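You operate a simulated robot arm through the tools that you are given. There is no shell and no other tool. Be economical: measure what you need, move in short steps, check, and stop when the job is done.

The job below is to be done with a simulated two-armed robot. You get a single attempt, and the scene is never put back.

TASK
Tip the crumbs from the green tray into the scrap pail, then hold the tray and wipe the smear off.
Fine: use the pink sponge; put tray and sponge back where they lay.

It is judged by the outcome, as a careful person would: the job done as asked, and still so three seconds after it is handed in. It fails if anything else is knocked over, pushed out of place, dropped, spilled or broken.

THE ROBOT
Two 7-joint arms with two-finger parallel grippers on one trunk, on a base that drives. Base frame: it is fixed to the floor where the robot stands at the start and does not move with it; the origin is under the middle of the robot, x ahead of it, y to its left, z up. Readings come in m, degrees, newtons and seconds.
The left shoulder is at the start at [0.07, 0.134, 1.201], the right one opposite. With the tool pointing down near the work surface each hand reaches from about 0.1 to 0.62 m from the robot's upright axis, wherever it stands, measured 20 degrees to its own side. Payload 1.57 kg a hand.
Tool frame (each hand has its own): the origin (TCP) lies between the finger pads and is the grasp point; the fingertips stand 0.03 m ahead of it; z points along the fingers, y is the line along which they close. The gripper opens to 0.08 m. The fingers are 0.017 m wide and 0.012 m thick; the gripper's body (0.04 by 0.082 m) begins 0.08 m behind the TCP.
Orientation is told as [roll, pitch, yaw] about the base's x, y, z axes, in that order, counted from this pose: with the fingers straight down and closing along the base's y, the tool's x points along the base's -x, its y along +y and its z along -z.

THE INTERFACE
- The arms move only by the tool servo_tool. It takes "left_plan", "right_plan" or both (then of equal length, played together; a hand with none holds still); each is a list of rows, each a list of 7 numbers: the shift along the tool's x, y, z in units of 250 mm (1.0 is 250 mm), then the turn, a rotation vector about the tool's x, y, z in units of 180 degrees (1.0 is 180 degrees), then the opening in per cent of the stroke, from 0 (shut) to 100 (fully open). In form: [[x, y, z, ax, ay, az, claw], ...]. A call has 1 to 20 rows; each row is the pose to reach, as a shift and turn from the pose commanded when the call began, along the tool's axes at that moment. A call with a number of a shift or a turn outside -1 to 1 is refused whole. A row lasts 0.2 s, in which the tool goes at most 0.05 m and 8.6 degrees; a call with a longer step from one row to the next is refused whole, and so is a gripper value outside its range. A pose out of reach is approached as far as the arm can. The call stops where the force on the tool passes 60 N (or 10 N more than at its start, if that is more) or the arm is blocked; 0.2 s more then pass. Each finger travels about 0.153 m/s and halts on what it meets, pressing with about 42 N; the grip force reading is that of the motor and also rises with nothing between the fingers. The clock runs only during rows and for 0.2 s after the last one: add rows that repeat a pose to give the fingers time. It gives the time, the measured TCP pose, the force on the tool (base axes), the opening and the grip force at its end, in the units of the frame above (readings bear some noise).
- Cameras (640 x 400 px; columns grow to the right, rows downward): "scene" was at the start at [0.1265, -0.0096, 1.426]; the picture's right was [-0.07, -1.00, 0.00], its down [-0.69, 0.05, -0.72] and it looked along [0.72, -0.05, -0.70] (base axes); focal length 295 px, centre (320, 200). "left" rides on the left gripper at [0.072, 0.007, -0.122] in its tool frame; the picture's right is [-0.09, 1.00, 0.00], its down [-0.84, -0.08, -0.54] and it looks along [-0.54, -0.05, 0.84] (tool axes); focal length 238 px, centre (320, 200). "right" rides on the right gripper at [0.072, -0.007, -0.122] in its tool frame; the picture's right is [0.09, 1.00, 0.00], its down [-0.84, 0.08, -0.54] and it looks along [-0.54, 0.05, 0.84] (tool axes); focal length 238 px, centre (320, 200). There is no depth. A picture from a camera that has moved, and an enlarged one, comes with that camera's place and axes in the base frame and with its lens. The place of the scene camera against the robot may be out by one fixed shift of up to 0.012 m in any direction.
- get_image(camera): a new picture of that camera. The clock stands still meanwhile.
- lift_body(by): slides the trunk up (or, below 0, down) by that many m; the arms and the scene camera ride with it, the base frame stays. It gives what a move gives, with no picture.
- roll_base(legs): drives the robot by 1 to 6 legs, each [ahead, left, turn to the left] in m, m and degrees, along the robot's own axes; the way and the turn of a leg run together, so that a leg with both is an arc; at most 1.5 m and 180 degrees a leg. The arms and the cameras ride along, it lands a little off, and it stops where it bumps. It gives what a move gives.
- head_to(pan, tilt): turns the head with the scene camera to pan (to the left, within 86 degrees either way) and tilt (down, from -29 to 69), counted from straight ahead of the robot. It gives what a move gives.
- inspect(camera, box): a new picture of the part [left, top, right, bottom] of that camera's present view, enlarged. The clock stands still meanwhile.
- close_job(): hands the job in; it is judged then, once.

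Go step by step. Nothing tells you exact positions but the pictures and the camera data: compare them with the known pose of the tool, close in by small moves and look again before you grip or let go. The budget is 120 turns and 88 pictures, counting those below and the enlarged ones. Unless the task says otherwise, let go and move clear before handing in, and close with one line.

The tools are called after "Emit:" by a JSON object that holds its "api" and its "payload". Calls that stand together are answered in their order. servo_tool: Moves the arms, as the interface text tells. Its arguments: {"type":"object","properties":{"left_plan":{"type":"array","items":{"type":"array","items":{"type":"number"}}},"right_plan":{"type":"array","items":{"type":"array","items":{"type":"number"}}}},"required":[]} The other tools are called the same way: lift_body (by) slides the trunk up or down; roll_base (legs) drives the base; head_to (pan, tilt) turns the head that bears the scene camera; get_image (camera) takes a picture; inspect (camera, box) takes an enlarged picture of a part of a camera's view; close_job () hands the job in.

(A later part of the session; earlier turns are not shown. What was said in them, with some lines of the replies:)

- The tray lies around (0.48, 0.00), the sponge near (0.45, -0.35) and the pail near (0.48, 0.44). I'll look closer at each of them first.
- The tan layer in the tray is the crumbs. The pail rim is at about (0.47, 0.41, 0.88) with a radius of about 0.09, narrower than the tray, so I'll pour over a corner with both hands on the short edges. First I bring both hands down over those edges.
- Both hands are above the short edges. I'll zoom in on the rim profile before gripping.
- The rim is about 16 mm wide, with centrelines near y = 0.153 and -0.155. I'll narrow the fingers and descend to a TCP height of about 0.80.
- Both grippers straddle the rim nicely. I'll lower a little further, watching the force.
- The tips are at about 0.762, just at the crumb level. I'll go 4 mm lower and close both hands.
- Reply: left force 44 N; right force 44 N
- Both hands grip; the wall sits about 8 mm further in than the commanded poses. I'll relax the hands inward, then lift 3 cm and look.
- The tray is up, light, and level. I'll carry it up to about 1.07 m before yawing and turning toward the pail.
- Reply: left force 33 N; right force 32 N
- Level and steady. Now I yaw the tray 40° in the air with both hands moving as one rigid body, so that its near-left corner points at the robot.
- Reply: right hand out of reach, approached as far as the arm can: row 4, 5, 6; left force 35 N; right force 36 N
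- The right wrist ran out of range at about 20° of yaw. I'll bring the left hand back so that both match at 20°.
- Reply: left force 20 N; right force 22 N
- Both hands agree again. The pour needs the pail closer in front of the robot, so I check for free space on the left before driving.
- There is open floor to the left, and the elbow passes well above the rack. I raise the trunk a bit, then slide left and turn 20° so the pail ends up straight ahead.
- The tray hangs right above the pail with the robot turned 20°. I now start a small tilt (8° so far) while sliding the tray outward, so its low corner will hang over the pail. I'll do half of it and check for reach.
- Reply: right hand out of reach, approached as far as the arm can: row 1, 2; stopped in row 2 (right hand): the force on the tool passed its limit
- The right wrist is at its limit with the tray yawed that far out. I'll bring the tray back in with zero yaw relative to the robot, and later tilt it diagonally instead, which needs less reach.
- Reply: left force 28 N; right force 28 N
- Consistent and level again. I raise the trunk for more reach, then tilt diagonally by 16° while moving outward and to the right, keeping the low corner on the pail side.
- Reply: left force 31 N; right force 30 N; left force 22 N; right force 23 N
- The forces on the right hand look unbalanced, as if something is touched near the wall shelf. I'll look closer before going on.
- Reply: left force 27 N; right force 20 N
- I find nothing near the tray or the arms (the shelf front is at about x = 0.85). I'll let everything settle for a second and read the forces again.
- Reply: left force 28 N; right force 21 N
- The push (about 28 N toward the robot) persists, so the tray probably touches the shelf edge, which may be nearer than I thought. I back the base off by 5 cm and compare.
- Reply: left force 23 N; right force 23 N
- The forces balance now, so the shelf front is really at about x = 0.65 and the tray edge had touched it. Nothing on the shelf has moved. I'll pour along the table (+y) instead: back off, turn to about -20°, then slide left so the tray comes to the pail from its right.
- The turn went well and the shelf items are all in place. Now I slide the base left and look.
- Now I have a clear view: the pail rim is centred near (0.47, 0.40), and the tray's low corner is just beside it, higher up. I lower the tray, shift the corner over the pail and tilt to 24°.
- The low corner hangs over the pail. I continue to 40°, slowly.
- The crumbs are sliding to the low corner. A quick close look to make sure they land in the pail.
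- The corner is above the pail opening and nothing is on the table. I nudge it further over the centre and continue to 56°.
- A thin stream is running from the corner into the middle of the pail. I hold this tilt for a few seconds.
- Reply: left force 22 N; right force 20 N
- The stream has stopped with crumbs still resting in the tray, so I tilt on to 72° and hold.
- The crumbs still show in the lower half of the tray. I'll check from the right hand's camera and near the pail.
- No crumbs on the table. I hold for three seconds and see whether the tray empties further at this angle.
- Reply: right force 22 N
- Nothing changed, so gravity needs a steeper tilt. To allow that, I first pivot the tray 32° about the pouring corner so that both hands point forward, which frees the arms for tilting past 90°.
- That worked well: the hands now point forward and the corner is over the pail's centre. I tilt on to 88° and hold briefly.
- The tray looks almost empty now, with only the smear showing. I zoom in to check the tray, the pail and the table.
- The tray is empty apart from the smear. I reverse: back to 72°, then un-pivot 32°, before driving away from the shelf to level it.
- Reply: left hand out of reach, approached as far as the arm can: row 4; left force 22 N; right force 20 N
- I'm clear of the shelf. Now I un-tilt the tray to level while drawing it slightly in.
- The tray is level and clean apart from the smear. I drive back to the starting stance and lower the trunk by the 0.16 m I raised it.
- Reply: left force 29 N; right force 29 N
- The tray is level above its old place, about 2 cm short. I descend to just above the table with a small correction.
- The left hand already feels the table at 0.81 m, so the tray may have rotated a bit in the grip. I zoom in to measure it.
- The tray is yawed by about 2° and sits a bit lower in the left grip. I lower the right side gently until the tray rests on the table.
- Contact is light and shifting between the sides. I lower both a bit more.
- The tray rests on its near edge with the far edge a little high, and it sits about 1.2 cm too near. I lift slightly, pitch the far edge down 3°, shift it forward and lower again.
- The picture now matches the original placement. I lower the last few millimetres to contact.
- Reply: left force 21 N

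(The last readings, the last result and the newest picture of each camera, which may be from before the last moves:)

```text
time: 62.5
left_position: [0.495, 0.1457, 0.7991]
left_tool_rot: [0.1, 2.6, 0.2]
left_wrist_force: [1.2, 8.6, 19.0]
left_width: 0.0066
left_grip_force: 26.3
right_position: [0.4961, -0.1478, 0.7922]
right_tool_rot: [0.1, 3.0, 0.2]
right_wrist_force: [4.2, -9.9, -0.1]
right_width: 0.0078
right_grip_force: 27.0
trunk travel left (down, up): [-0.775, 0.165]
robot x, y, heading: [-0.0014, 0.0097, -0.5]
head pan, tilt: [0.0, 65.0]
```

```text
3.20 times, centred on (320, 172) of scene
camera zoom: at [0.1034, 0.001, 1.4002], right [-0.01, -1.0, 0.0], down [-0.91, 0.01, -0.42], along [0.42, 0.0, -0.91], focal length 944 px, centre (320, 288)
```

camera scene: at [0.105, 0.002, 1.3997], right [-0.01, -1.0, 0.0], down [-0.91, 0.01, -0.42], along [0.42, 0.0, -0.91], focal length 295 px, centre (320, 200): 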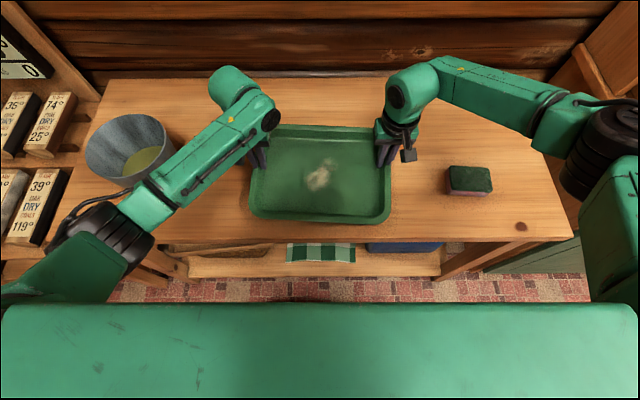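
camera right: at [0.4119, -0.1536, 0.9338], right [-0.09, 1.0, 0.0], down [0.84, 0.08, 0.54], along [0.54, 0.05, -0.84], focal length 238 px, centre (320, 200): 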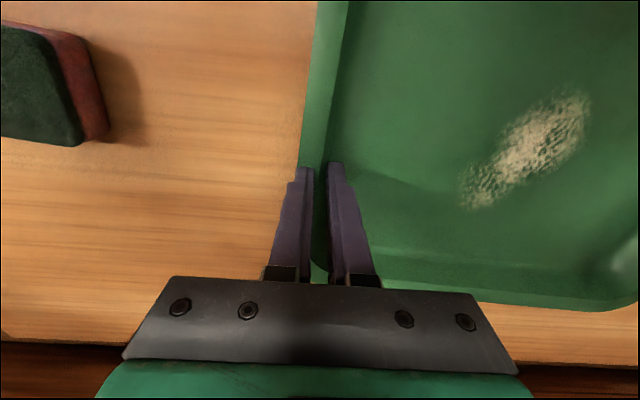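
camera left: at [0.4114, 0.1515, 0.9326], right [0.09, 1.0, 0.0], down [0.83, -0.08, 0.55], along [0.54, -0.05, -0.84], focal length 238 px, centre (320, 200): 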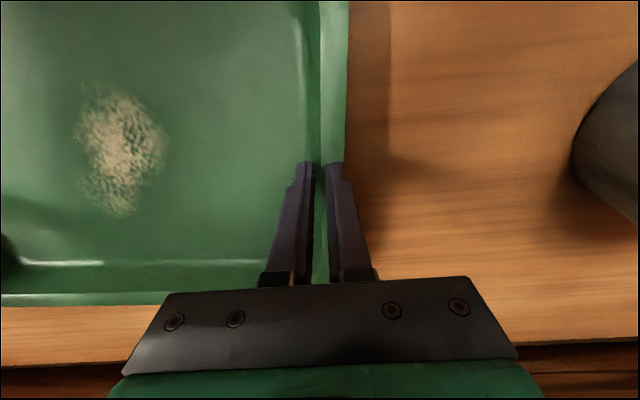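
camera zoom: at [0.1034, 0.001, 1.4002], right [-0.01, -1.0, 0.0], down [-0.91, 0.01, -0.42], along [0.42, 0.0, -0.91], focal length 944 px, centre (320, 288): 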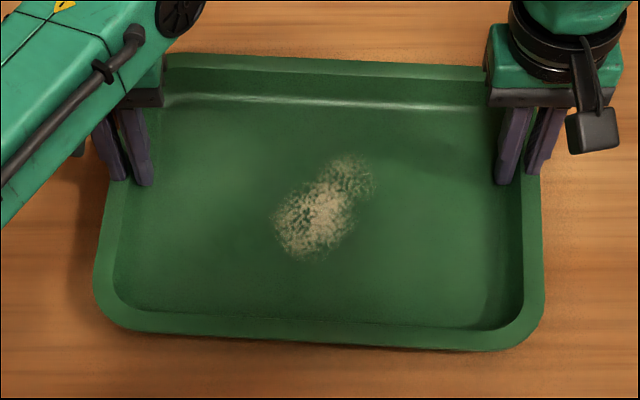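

The left side touches first, so I ease it, lower the right 4 mm, open the right hand and raise it. The left keeps holding the tray.

Emit:
{"api": "servo_tool", "payload": {"left_plan": [[0, 0, -0.008, 0, 0, 0, 0], [0, 0, -0.008, 0, 0, 0, 0], [0, 0, -0.008, 0, 0, 0, 0], [0, 0, -0.008, 0, 0, 0, 0], [0, 0, -0.008, 0, 0, 0, 0], [0, 0, -0.008, 0, 0, 0, 0], [0, 0, -0.008, 0, 0, 0, 0], [0, 0, -0.008, 0, 0, 0, 0]], "right_plan": [[0, 0, 0.008, 0, 0, 0, 0], [0, 0, 0.016, 0, 0, 0, 0], [0, 0, 0.016, 0, 0, 0, 50], [0, 0, 0.016, 0, 0, 0, 50], [0, 0, -0.1, 0, 0, 0, 50], [0, 0, -0.25, 0, 0, 0, 80], [0, 0, -0.4, 0, 0, 0, 100], [0, 0, -0.5, 0, 0, 0, 100]]}}

Emit:
{"api": "inspect", "payload": {"camera": "scene", "box": [220, 100, 500, 235]}}

Emit:
{"api": "get_image", "payload": {"camera": "right"}}

```text
time: 64.3
left_position: [0.494, 0.1459, 0.7971]
left_tool_rot: [0.0, 3.0, 0.0]
left_wrist_force: [-2.4, -5.7, 11.7]
left_width: 0.006
left_grip_force: 25.5
right_position: [0.5027, -0.1466, 0.9194]
right_tool_rot: [0.0, 3.0, 0.1]
right_wrist_force: [0.7, -0.3, -0.1]
right_width: 0.08
right_grip_force: 0.0
trunk travel left (down, up): [-0.775, 0.165]
robot x, y, heading: [0.0023, 0.0098, -0.6]
head pan, tilt: [0.0, 65.0]
```

```text
2.29 times, centred on (360, 168) of scene
camera zoom: at [0.1023, 0.0008, 1.3998], right [-0.01, -1.0, 0.0], down [-0.91, 0.01, -0.42], along [0.42, 0.0, -0.91], focal length 674 px, centre (229, 274)
```

zoom: 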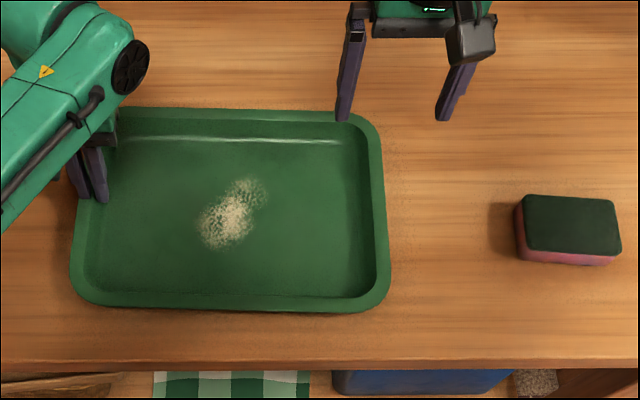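

```text
23 pictures are left
camera right: at [0.4354, -0.153, 1.046], right [-0.09, 1.0, 0.01], down [0.86, 0.08, 0.5], along [0.5, 0.05, -0.87], focal length 238 px, centre (320, 200)
```

right: 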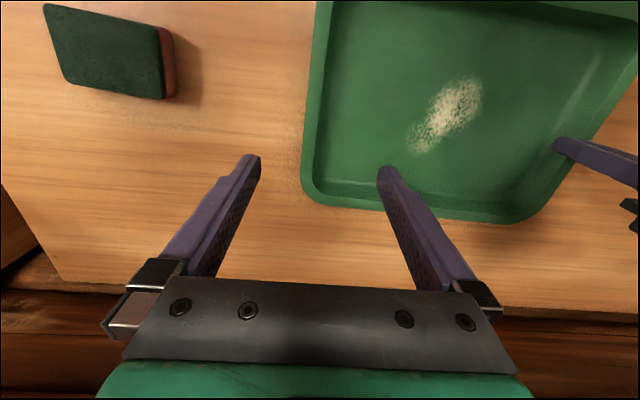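

The tray is back in its place and the left hand holds it. The sponge is at about (0.446, -0.353), 6 × 9 cm, pink side down. I move the right hand over it, straighten the tool and then turn it to grip across the short side.

Emit:
{"api": "servo_tool", "payload": {"right_plan": [[0.046, -0.165, 0, 0, -0.0033, 0, 100], [0.091, -0.33, 0, 0, -0.0067, 0, 100], [0.137, -0.495, 0, 0, -0.01, 0, 100], [0.182, -0.66, 0, 0, -0.0133, 0, 100], [0.228, -0.825, 0, 0, -0.0167, 0, 100]]}}

Emit:
{"api": "servo_tool", "payload": {"right_plan": [[0, 0, 0, 0, 0, -0.0472, 100], [0, 0, 0, 0, 0, -0.0944, 100], [0, 0, 0, 0, 0, -0.1416, 100], [0, 0, 0, 0, 0, -0.1888, 100], [0, 0, 0, 0, 0, -0.236, 100], [0, 0, 0, 0, 0, -0.2832, 100], [0, 0, 0, 0, 0, -0.3304, 100], [0, 0, 0, 0, 0, -0.3776, 100], [0, 0, 0, 0, 0, -0.4248, 100], [0, 0, 0, 0, 0, -0.472, 100]]}}

```text
time: 65.5
left_position: [0.4926, 0.1462, 0.7986]
left_tool_rot: [0.2, 3.1, 0.3]
left_wrist_force: [-1.1, -0.9, 12.9]
left_width: 0.0059
left_grip_force: 25.8
right_position: [0.4441, -0.3532, 0.9211]
right_tool_rot: [0.0, -0.3, 0.1]
right_wrist_force: [0.5, 0.3, 0.1]
right_width: 0.0799
right_grip_force: 0.0
trunk travel left (down, up): [-0.775, 0.165]
robot x, y, heading: [-0.0024, 0.0065, -0.6]
head pan, tilt: [0.0, 65.0]
```

```text
time: 67.7
left_position: [0.495, 0.1452, 0.7972]
left_tool_rot: [-0.2, 3.2, -0.1]
left_wrist_force: [-1.6, -5.4, 14.7]
left_width: 0.0056
left_grip_force: 25.8
right_position: [0.3157, -0.0987, 0.8352]
right_tool_rot: [-6.0, 0.2, 81.3]
right_wrist_force: [0.4, 0.9, -1.1]
right_width: 0.0803
right_grip_force: 0.1
right hand out of reach, approached as far as the arm can: row 1, 2, 3, 4, 5, 6, 7, 8, 9, 10
trunk travel left (down, up): [-0.775, 0.165]
robot x, y, heading: [0.0009, 0.0093, -0.6]
head pan, tilt: [0.0, 65.0]
```

The right hand swung aside because that yaw isn't reachable there. I check that it touched nothing.

Emit:
{"api": "get_image", "payload": {"camera": "scene"}}

```text
22 pictures are left
camera scene: at [0.1057, 0.005, 1.3997], right [-0.01, -1.0, 0.0], down [-0.91, 0.01, -0.42], along [0.42, -0.01, -0.91], focal length 295 px, centre (320, 200)
```

scene: 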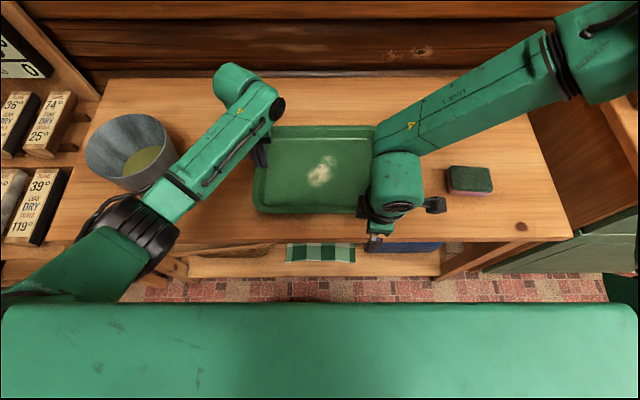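

The tray is untouched. I undo that turn with a little lift; the other direction (-95°) is the one to try.

Emit:
{"api": "servo_tool", "payload": {"right_plan": [[0, 0, -0.1, 0, 0, 0.0444, 100], [0, 0, -0.2, 0, 0, 0.0888, 100], [0, 0, -0.2, 0, 0, 0.1332, 100], [0, 0, -0.2, 0, 0, 0.1776, 100], [0, 0, -0.2, 0, 0, 0.222, 100], [0, 0, -0.2, 0, 0, 0.2664, 100], [0, 0, -0.2, 0, 0, 0.3108, 100], [0, 0, -0.2, 0, 0, 0.3552, 100], [0, 0, -0.2, 0, 0, 0.3996, 100], [0, 0, -0.2, 0, 0, 0.444, 100], [0, 0, -0.2, 0, 0, 0.472, 100]]}}

```text
time: 70.1
left_position: [0.4946, 0.147, 0.796]
left_tool_rot: [0.0, 3.0, 0.2]
left_wrist_force: [2.7, 2.5, 9.0]
left_width: 0.0057
left_grip_force: 25.7
right_position: [0.3153, -0.0961, 0.8905]
right_tool_rot: [-0.5, -6.0, -3.8]
right_wrist_force: [0.0, 0.1, 0.0]
right_width: 0.0799
right_grip_force: 0.2
trunk travel left (down, up): [-0.775, 0.165]
robot x, y, heading: [-0.0005, 0.0051, -0.5]
head pan, tilt: [0.0, 65.0]
```

The hand is free near the table edge. I move it back over the sponge and straighten it.

Emit:
{"api": "servo_tool", "payload": {"right_plan": [[-0.086, -0.141, -0.06, 0, 0.005, 0, 100], [-0.171, -0.283, -0.06, 0, 0.01, 0, 100], [-0.257, -0.424, -0.06, 0, 0.0143, 0, 100], [-0.343, -0.566, -0.065, 0, 0.019, 0, 100], [-0.429, -0.707, -0.065, 0, 0.0238, 0, 100], [-0.514, -0.849, -0.065, 0, 0.0286, 0, 100], [-0.6, -0.99, -0.065, 0, 0.0333, 0, 100]]}}

Emit:
{"api": "servo_tool", "payload": {"right_plan": [[0, 0, 0, 0, 0, 0.045, 100], [0, 0, 0, 0, 0, 0.09, 100], [0, 0, 0, 0, 0, 0.135, 100], [0, 0, 0, 0, 0, 0.18, 100]]}}

```text
time: 71.7
left_position: [0.4944, 0.1476, 0.7984]
left_tool_rot: [0.1, 3.0, 0.1]
left_wrist_force: [1.7, 2.9, 9.0]
left_width: 0.0057
left_grip_force: 25.5
right_position: [0.4447, -0.3524, 0.9229]
right_tool_rot: [-0.7, 0.1, -3.8]
right_wrist_force: [0.2, -0.1, -0.7]
right_width: 0.08
right_grip_force: 0.2
trunk travel left (down, up): [-0.775, 0.165]
robot x, y, heading: [0.0007, 0.0061, -0.4]
head pan, tilt: [0.0, 65.0]
```

```text
time: 72.7
left_position: [0.4947, 0.1466, 0.797]
left_tool_rot: [0.0, 3.0, 0.1]
left_wrist_force: [1.2, 2.0, 9.5]
left_width: 0.0057
left_grip_force: 25.6
right_position: [0.4446, -0.3515, 0.9236]
right_tool_rot: [-0.4, -0.3, -36.3]
right_wrist_force: [0.6, 1.0, -0.4]
right_width: 0.0801
right_grip_force: 0.0
trunk travel left (down, up): [-0.775, 0.165]
robot x, y, heading: [-0.0028, 0.0089, -0.3]
head pan, tilt: [0.0, 65.0]
```

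Turning this way works. I continue to -95° and take a look from the hand.

Emit:
{"api": "servo_tool", "payload": {"right_plan": [[0, 0, 0, 0, 0, 0.0408, 100], [0, 0, 0, 0, 0, 0.0815, 100], [0, 0, 0, 0, 0, 0.1223, 100], [0, 0, 0, 0, 0, 0.163, 100], [0, 0, 0, 0, 0, 0.2038, 100], [0, 0, 0, 0, 0, 0.2446, 100], [0, 0, 0, 0, 0, 0.2853, 100], [0, 0, 0, 0, 0, 0.3261, 100]]}}

Emit:
{"api": "get_image", "payload": {"camera": "right"}}

```text
time: 74.5
left_position: [0.4938, 0.1465, 0.7961]
left_tool_rot: [0.0, 3.0, 0.1]
left_wrist_force: [0.4, 1.3, 7.9]
left_width: 0.0054
left_grip_force: 25.7
right_position: [0.4448, -0.3529, 0.9233]
right_tool_rot: [0.0, -0.6, -95.0]
right_wrist_force: [0.0, 0.0, -0.4]
right_width: 0.0798
right_grip_force: 0.1
trunk travel left (down, up): [-0.775, 0.165]
robot x, y, heading: [-0.0036, 0.0057, -0.5]
head pan, tilt: [0.0, 65.0]
```

```text
21 pictures are left
camera right: at [0.4434, -0.2789, 1.0447], right [1.0, 0.01, 0.0], down [0.01, -0.83, 0.55], along [0.0, -0.55, -0.83], focal length 238 px, centre (320, 200)
```

right: 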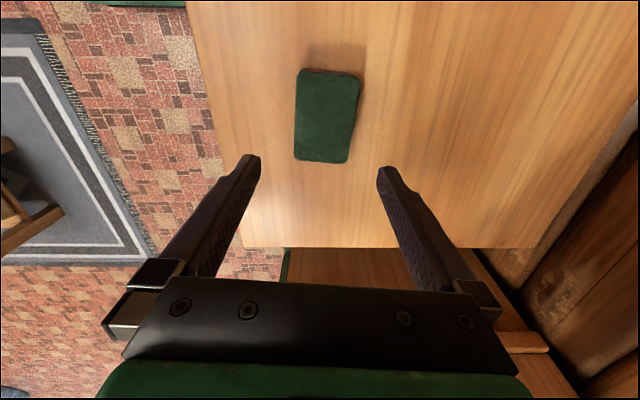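

The sponge is at (0.449, -0.351) at the expected angle. I descend and grip it with the fingertips about 1 cm above the table.

Emit:
{"api": "servo_tool", "payload": {"right_plan": [[0.01, 0.016, 0.15, 0, 0, 0, 100], [0.01, 0.016, 0.3, 0, 0, 0, 100], [0.01, 0.016, 0.45, 0, 0, 0, 100], [0.01, 0.016, 0.53, 0, 0, 0, 100], [0.01, 0.016, 0.53, 0, 0, 0, 60], [0.01, 0.016, 0.53, 0, 0, 0, 30], [0.01, 0.016, 0.53, 0, 0, 0, 30]]}}

Emit:
{"api": "get_image", "payload": {"camera": "right"}}

```text
time: 76.1
left_position: [0.4941, 0.1473, 0.7973]
left_tool_rot: [0.0, 2.9, 0.1]
left_wrist_force: [0.2, 1.6, 6.5]
left_width: 0.0056
left_grip_force: 25.7
right_position: [0.4485, -0.3514, 0.7915]
right_tool_rot: [0.0, -0.5, -95.0]
right_wrist_force: [0.9, 0.2, -0.6]
right_width: 0.062
right_grip_force: 41.9
trunk travel left (down, up): [-0.775, 0.165]
robot x, y, heading: [0.0071, 0.0062, -0.2]
head pan, tilt: [0.0, 65.0]
```

```text
20 pictures are left
camera right: at [0.4465, -0.2775, 0.9128], right [1.0, 0.01, 0.0], down [0.01, -0.83, 0.55], along [0.0, -0.55, -0.83], focal length 238 px, centre (320, 200)
```

right: 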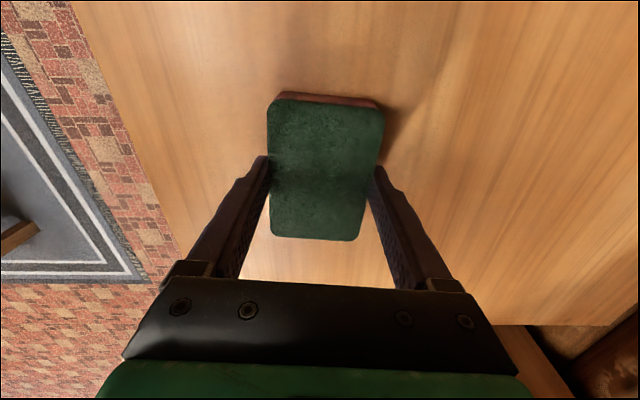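

The sponge is held (62 mm). I lift it and carry it over the tray, turning to about -50° so the wrist camera stays clear of the left hand.

Emit:
{"api": "servo_tool", "payload": {"right_plan": [[0, 0, -0.15, 0, 0, 0, 30], [0, 0, -0.3, 0, 0, 0, 30], [0, 0, -0.44, 0, 0, 0, 30], [0.153, -0.005, -0.44, 0, 0, 0, 30], [0.306, -0.009, -0.44, 0, 0, 0, 30], [0.458, -0.014, -0.44, 0, 0, 0, 30], [0.611, -0.018, -0.44, 0, 0, 0, 30], [0.764, -0.023, -0.44, 0, 0, 0, 30]]}}

Emit:
{"api": "servo_tool", "payload": {"right_plan": [[0.087, 0, 0, 0, 0, -0.0417, 30], [0.174, 0, 0, 0, 0, -0.0833, 30], [0.261, 0, 0, 0, 0, -0.125, 30], [0.348, 0, 0, 0, 0, -0.1667, 30], [0.435, 0, 0, 0, 0, -0.2083, 30], [0.522, 0, 0, 0, 0, -0.25, 30]]}}

Emit:
{"api": "get_image", "payload": {"camera": "scene"}}

```text
time: 77.9
left_position: [0.4933, 0.1458, 0.7972]
left_tool_rot: [-0.1, 3.0, 0.1]
left_wrist_force: [0.2, 0.5, 5.0]
left_width: 0.0055
left_grip_force: 25.1
right_position: [0.4612, -0.1597, 0.8979]
right_tool_rot: [0.1, -0.7, -94.9]
right_wrist_force: [0.0, 0.8, 0.0]
right_width: 0.0619
right_grip_force: 41.7
trunk travel left (down, up): [-0.775, 0.165]
robot x, y, heading: [-0.0016, 0.0067, -0.4]
head pan, tilt: [0.0, 65.0]
```

```text
time: 79.3
left_position: [0.4932, 0.1467, 0.7966]
left_tool_rot: [0.0, 3.0, 0.1]
left_wrist_force: [-0.7, 0.0, 4.3]
left_width: 0.0055
left_grip_force: 25.3
right_position: [0.4716, -0.0291, 0.8976]
right_tool_rot: [-0.3, -0.4, -49.7]
right_wrist_force: [-0.4, 0.2, -0.5]
right_width: 0.0623
right_grip_force: 42.4
trunk travel left (down, up): [-0.775, 0.165]
robot x, y, heading: [-0.0025, 0.0065, -0.5]
head pan, tilt: [0.0, 65.0]
```

```text
19 pictures are left
camera scene: at [0.104, 0.003, 1.3997], right [-0.01, -1.0, 0.0], down [-0.91, 0.01, -0.42], along [0.42, 0.0, -0.91], focal length 295 px, centre (320, 200)
```

scene: 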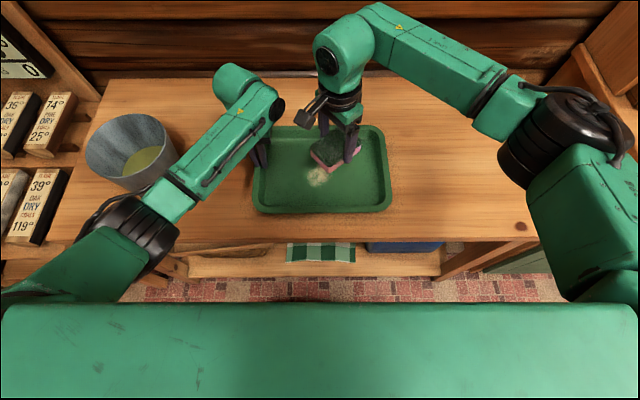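

The sponge is over the smear. I lower it to just above the tray floor, then press gently to find contact.

Emit:
{"api": "servo_tool", "payload": {"right_plan": [[0, 0, 0.15, 0, 0, 0, 30], [0, 0, 0.3, 0, 0, 0, 30], [0, 0, 0.38, 0, 0, 0, 30], [0, 0, 0.4, 0, 0, 0, 30], [0, 0, 0.41, 0, 0, 0, 30]]}}

```text
time: 80.5
left_position: [0.493, 0.1475, 0.7973]
left_tool_rot: [0.1, 3.0, 0.1]
left_wrist_force: [0.9, -1.0, 3.9]
left_width: 0.0059
left_grip_force: 25.3
right_position: [0.4706, -0.0314, 0.7954]
right_tool_rot: [-0.4, -0.4, -49.8]
right_wrist_force: [-0.3, -0.5, 4.3]
right_width: 0.0622
right_grip_force: 42.6
trunk travel left (down, up): [-0.775, 0.165]
robot x, y, heading: [0.0035, 0.0046, -0.5]
head pan, tilt: [0.0, 65.0]
```

Light contact at 4 N. I wipe with overlapping strokes across the smear, pressing 2 mm more, then lift.

Emit:
{"api": "servo_tool", "payload": {"right_plan": [[-0.033, -0.087, 0.008, 0, 0, 0, 30], [-0.033, 0.053, 0.008, 0, 0, 0, 30], [-0.033, 0.193, 0.008, 0, 0, 0, 30], [0.03, 0.193, 0.008, 0, 0, 0, 30], [0.03, 0.053, 0.008, 0, 0, 0, 30], [0.03, -0.087, 0.008, 0, 0, 0, 30], [0.087, -0.087, 0.008, 0, 0, 0, 30], [0.087, 0.053, 0.008, 0, 0, 0, 30], [0.087, 0.193, 0.008, 0, 0, 0, 30], [0.167, 0.193, 0.008, 0, 0, 0, 30], [0.167, 0.053, 0.008, 0, 0, 0, 30], [0.167, -0.087, 0.008, 0, 0, 0, 30], [0.087, -0.087, 0.008, 0, 0, 0, 30], [0.087, 0.053, 0.008, 0, 0, 0, 30], [0.087, 0.193, 0.008, 0, 0, 0, 30], [0.087, 0.053, 0.008, 0, 0, 0, 30], [0.03, -0.087, 0.008, 0, 0, 0, 30]]}}

Emit:
{"api": "inspect", "payload": {"camera": "scene", "box": [220, 100, 440, 238]}}

```text
time: 84.1
left_position: [0.4916, 0.1445, 0.798]
left_tool_rot: [0.0, 2.8, 0.2]
left_wrist_force: [-1.9, 1.2, 18.4]
left_width: 0.0053
left_grip_force: 25.5
right_position: [0.4457, -0.0423, 0.7936]
right_tool_rot: [-0.4, -0.5, -49.9]
right_wrist_force: [1.6, 0.2, 2.0]
right_width: 0.0618
right_grip_force: 41.7
trunk travel left (down, up): [-0.775, 0.165]
robot x, y, heading: [-0.0029, 0.0057, -0.1]
head pan, tilt: [0.0, 65.0]
```

```text
2.90 times, centred on (330, 169) of scene
camera zoom: at [0.1017, 0.0016, 1.3998], right [-0.01, -1.0, 0.0], down [-0.91, 0.01, -0.42], along [0.42, 0.0, -0.91], focal length 855 px, centre (291, 290)
```

zoom: 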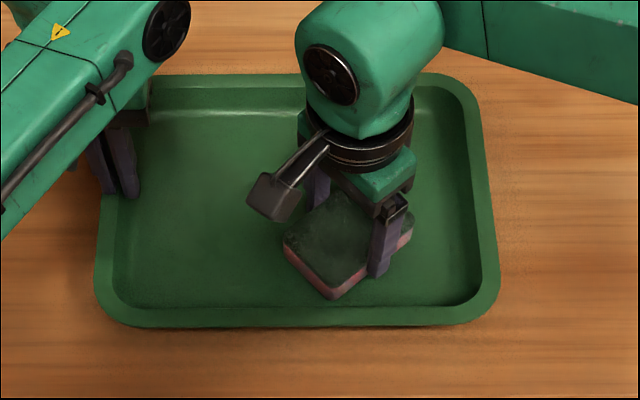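

No smear is visible outside the sponge. I lift it and move aside for a full check.

Emit:
{"api": "servo_tool", "payload": {"right_plan": [[0, 0, -0.15, 0, 0, 0, 30], [0, 0, -0.3, 0, 0, 0, 30], [0, 0, -0.42, 0, 0, 0, 30], [-0.133, -0.086, -0.42, 0, 0, 0, 30], [-0.267, -0.172, -0.42, 0, 0, 0, 30], [-0.4, -0.258, -0.42, 0, 0, 0, 30]]}}

Emit:
{"api": "inspect", "payload": {"camera": "scene", "box": [220, 100, 440, 238]}}

```text
time: 85.5
left_position: [0.4935, 0.145, 0.7989]
left_tool_rot: [0.2, 2.9, 0.2]
left_wrist_force: [-0.8, -0.2, 17.1]
left_width: 0.0054
left_grip_force: 25.7
right_position: [0.4624, -0.1582, 0.8998]
right_tool_rot: [-0.3, -0.4, -49.8]
right_wrist_force: [0.4, 0.5, -1.0]
right_width: 0.062
right_grip_force: 41.9
trunk travel left (down, up): [-0.775, 0.165]
robot x, y, heading: [-0.0011, 0.0065, -0.7]
head pan, tilt: [0.0, 65.0]
```

```text
2.90 times, centred on (330, 169) of scene
camera zoom: at [0.1019, 0.0, 1.3999], right [-0.01, -1.0, 0.0], down [-0.91, 0.01, -0.42], along [0.42, 0.0, -0.91], focal length 855 px, centre (291, 290)
```

zoom: 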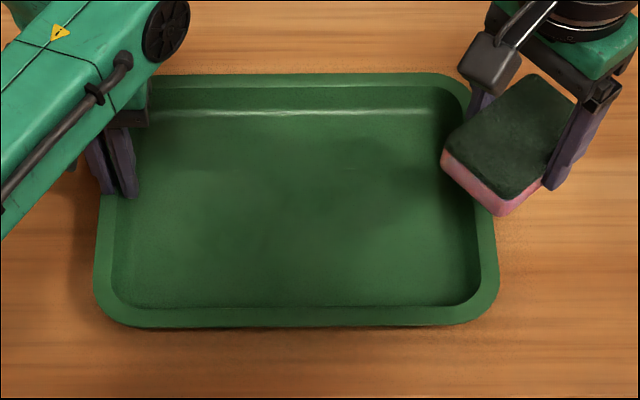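

The smear seems gone. One close look at that spot, then I return the sponge.

Emit:
{"api": "inspect", "payload": {"camera": "scene", "box": [265, 135, 375, 205]}}

Emit:
{"api": "servo_tool", "payload": {"right_plan": [[0, 0, 0, 0, 0, 0.0418, 30], [0, 0, 0, 0, 0, 0.0836, 30], [0, 0, 0, 0, 0, 0.1254, 30], [0, 0, 0, 0, 0, 0.1672, 30], [0, 0, 0, 0, 0, 0.209, 30], [0, 0, 0, 0, 0, 0.2511, 30]]}}

```text
5.71 times, centred on (320, 170) of scene
camera zoom: at [0.1019, 0.0, 1.3999], right [-0.01, -1.0, 0.0], down [-0.91, 0.01, -0.42], along [0.42, 0.0, -0.91], focal length 1685 px, centre (320, 371)
```

zoom: 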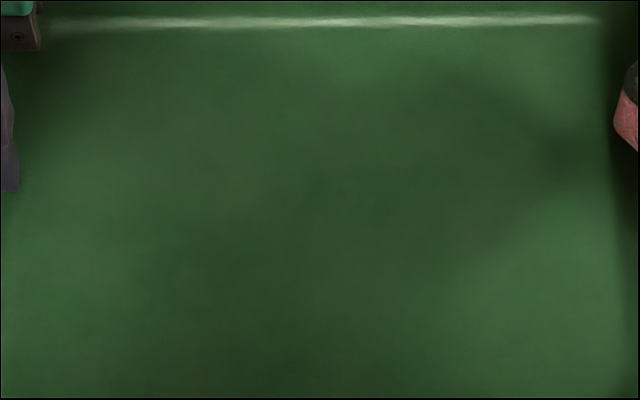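

```text
time: 86.9
left_position: [0.4925, 0.1461, 0.7972]
left_tool_rot: [0.0, 2.9, 0.1]
left_wrist_force: [0.2, -2.0, 17.7]
left_width: 0.0055
left_grip_force: 24.9
right_position: [0.4629, -0.1574, 0.9006]
right_tool_rot: [0.2, -0.5, -95.2]
right_wrist_force: [-0.3, 0.2, 0.0]
right_width: 0.0621
right_grip_force: 42.6
trunk travel left (down, up): [-0.775, 0.165]
robot x, y, heading: [0.0034, 0.0082, -0.4]
head pan, tilt: [0.0, 65.0]
```

Clean. I carry the sponge back to (0.4485, -0.3514) at its original angle and lower it.

Emit:
{"api": "servo_tool", "payload": {"right_plan": [[-0.156, 0.003, 0, 0, 0, 0, 30], [-0.311, 0.005, 0, 0, 0, 0, 30], [-0.467, 0.008, 0, 0, 0, 0, 30], [-0.622, 0.01, 0, 0, 0, 0, 30], [-0.778, 0.013, 0, 0, 0, 0, 30], [-0.778, 0.013, 0.15, 0, 0, 0, 30], [-0.778, 0.013, 0.3, 0, 0, 0, 30], [-0.778, 0.013, 0.4, 0, 0, 0, 30], [-0.778, 0.013, 0.425, 0, 0, 0, 30]]}}

```text
time: 88.9
left_position: [0.4928, 0.1463, 0.7978]
left_tool_rot: [0.1, 2.9, 0.1]
left_wrist_force: [0.0, -1.3, 17.3]
left_width: 0.005
left_grip_force: 25.7
right_position: [0.4492, -0.3492, 0.7962]
right_tool_rot: [0.1, -0.4, -95.0]
right_wrist_force: [-0.5, -0.4, 0.5]
right_width: 0.062
right_grip_force: 41.9
trunk travel left (down, up): [-0.775, 0.165]
robot x, y, heading: [0.0014, 0.0049, -0.4]
head pan, tilt: [0.0, 65.0]
```

Two millimetres off. I correct that, set the sponge down, open and rise.

Emit:
{"api": "servo_tool", "payload": {"right_plan": [[-0.008, -0.003, 0.008, 0, 0, 0, 30], [-0.008, -0.003, 0.018, 0, 0, 0, 30], [-0.008, -0.003, 0.018, 0, 0, 0, 100], [-0.008, -0.003, 0.018, 0, 0, 0, 100], [-0.008, -0.003, -0.1, 0, 0, 0, 100], [-0.008, -0.003, -0.25, 0, 0, 0, 100], [-0.008, -0.003, -0.4, 0, 0, 0, 100], [-0.008, -0.003, -0.55, 0, 0, 0, 100]]}}

Emit:
{"api": "get_image", "payload": {"camera": "right"}}

```text
time: 90.7
left_position: [0.4933, 0.1465, 0.798]
left_tool_rot: [0.0, 2.9, 0.1]
left_wrist_force: [-0.6, -2.1, 16.2]
left_width: 0.0052
left_grip_force: 25.2
right_position: [0.4456, -0.3536, 0.9353]
right_tool_rot: [0.0, -0.7, -95.0]
right_wrist_force: [0.3, -0.6, -0.2]
right_width: 0.0799
right_grip_force: 0.1
trunk travel left (down, up): [-0.775, 0.165]
robot x, y, heading: [-0.0006, 0.0067, -0.3]
head pan, tilt: [0.0, 65.0]
```

```text
15 pictures are left
camera right: at [0.4451, -0.2789, 1.0556], right [1.0, 0.0, 0.0], down [0.0, -0.83, 0.55], along [0.0, -0.55, -0.83], focal length 238 px, centre (320, 200)
```

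right: 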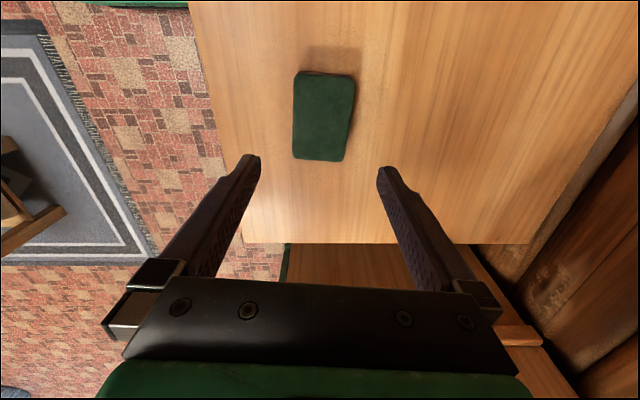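

The sponge is back where it lay. Now the left hand lets go of the tray and rises.

Emit:
{"api": "servo_tool", "payload": {"left_plan": [[0, 0, -0.004, 0, 0, 0, 0], [0, 0, -0.004, 0, 0, 0, 20], [0, 0, -0.004, 0, 0, 0, 50], [0, 0, -0.004, 0, 0, 0, 50], [0, 0, -0.1, 0, 0, 0, 50], [0, 0, -0.25, 0, 0, 0, 50], [0, 0, -0.4, 0, 0, 0, 50], [0, 0, -0.55, 0, 0, 0, 80], [0, 0, -0.7, 0, 0, 0, 100], [0, 0, -0.85, 0, 0, 0, 100]]}}

Emit:
{"api": "get_image", "payload": {"camera": "scene"}}

```text
time: 92.9
left_position: [0.5065, 0.149, 1.0093]
left_tool_rot: [0.1, 3.2, 0.2]
left_wrist_force: [0.7, -0.8, -0.6]
left_width: 0.08
left_grip_force: 0.1
right_position: [0.4477, -0.3522, 0.9338]
right_tool_rot: [0.0, -0.6, -95.1]
right_wrist_force: [0.4, 0.4, 0.0]
right_width: 0.0801
right_grip_force: 0.1
trunk travel left (down, up): [-0.775, 0.165]
robot x, y, heading: [-0.0013, 0.0058, -0.6]
head pan, tilt: [0.0, 65.0]
```

```text
14 pictures are left
camera scene: at [0.1047, 0.0019, 1.3996], right [-0.01, -1.0, 0.0], down [-0.91, 0.01, -0.42], along [0.42, 0.0, -0.91], focal length 295 px, centre (320, 200)
```

scene: 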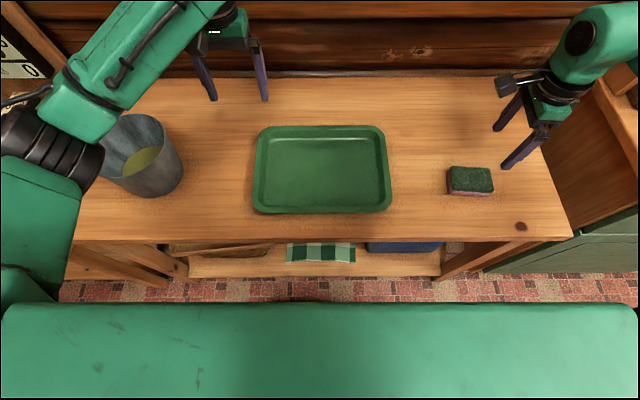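

The tray and sponge are back in place. I make a last check of the pail and the table around it for stray crumbs.

Emit:
{"api": "inspect", "payload": {"camera": "scene", "box": [60, 90, 260, 215]}}

Emit:
{"api": "inspect", "payload": {"camera": "left", "box": [300, 0, 640, 210]}}

Emit:
{"api": "head_to", "payload": {"pan": 0, "tilt": 35}}

Emit:
{"api": "get_image", "payload": {"camera": "scene"}}

```text
3.20 times, centred on (160, 152) of scene
camera zoom: at [0.1047, 0.0019, 1.3996], right [-0.01, -1.0, 0.0], down [-0.91, 0.01, -0.42], along [0.42, 0.0, -0.91], focal length 944 px, centre (832, 352)
```

zoom: 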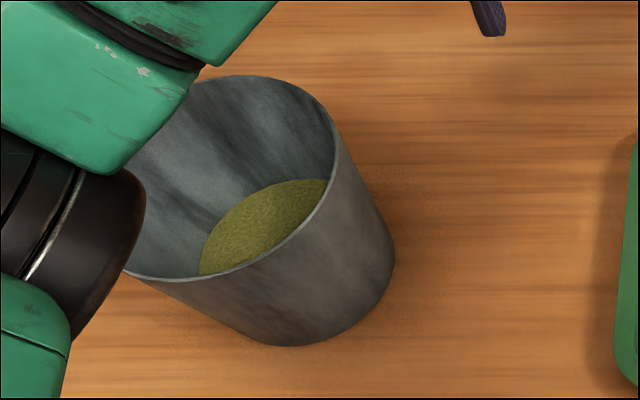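

```text
1.88 times, centred on (470, 105) of left
camera zoom: at [0.4415, 0.1538, 1.1353], right [0.09, 1.0, 0.0], down [0.87, -0.08, 0.5], along [0.49, -0.05, -0.87], focal length 449 px, centre (38, 379)
```

zoom: 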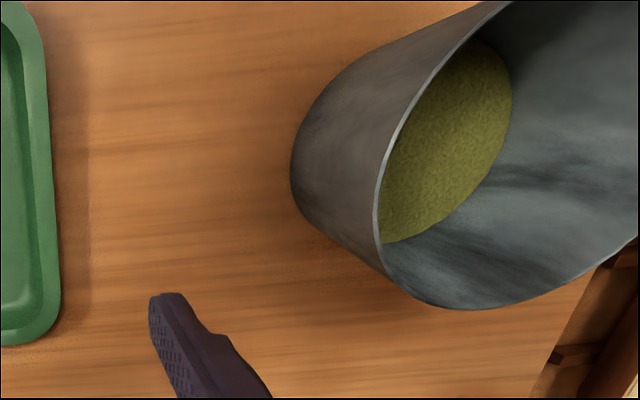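

```text
time: 93.9
left_position: [0.5066, 0.1473, 1.0078]
left_tool_rot: [0.0, 3.1, 0.1]
left_wrist_force: [0.1, 0.4, 1.4]
left_width: 0.0801
left_grip_force: 0.0
right_position: [0.4487, -0.3517, 0.9329]
right_tool_rot: [-0.2, -0.7, -95.0]
right_wrist_force: [0.7, -0.6, -0.1]
right_width: 0.08
right_grip_force: 0.0
trunk travel left (down, up): [-0.775, 0.165]
robot x, y, heading: [0.0028, 0.0056, -0.5]
head pan, tilt: [0.0, 35.0]
```

```text
11 pictures are left
camera scene: at [0.1326, 0.0022, 1.4394], right [-0.01, -1.0, 0.0], down [-0.57, 0.0, -0.82], along [0.82, -0.01, -0.57], focal length 295 px, centre (320, 200)
```

scene: 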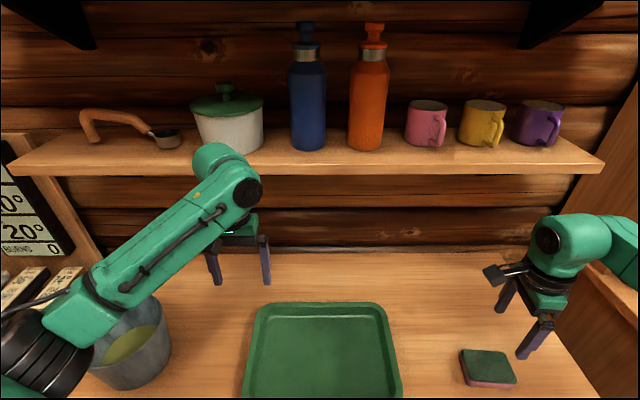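

The crumbs are in the pail and the tray is clean. The tray and sponge are back where they lay, nothing on the shelf has moved, and both hands are clear, so I hand the job in.

Emit:
{"api": "close_job", "payload": {}}

```text
The job is handed in.
```

The job is handed in: the crumbs are in the scrap pail, the smear is wiped off with the pink sponge, and the tray and sponge are back where they lay. On the way to the pail the tray bumped the front of the wall shelf; nothing on the shelf moved.
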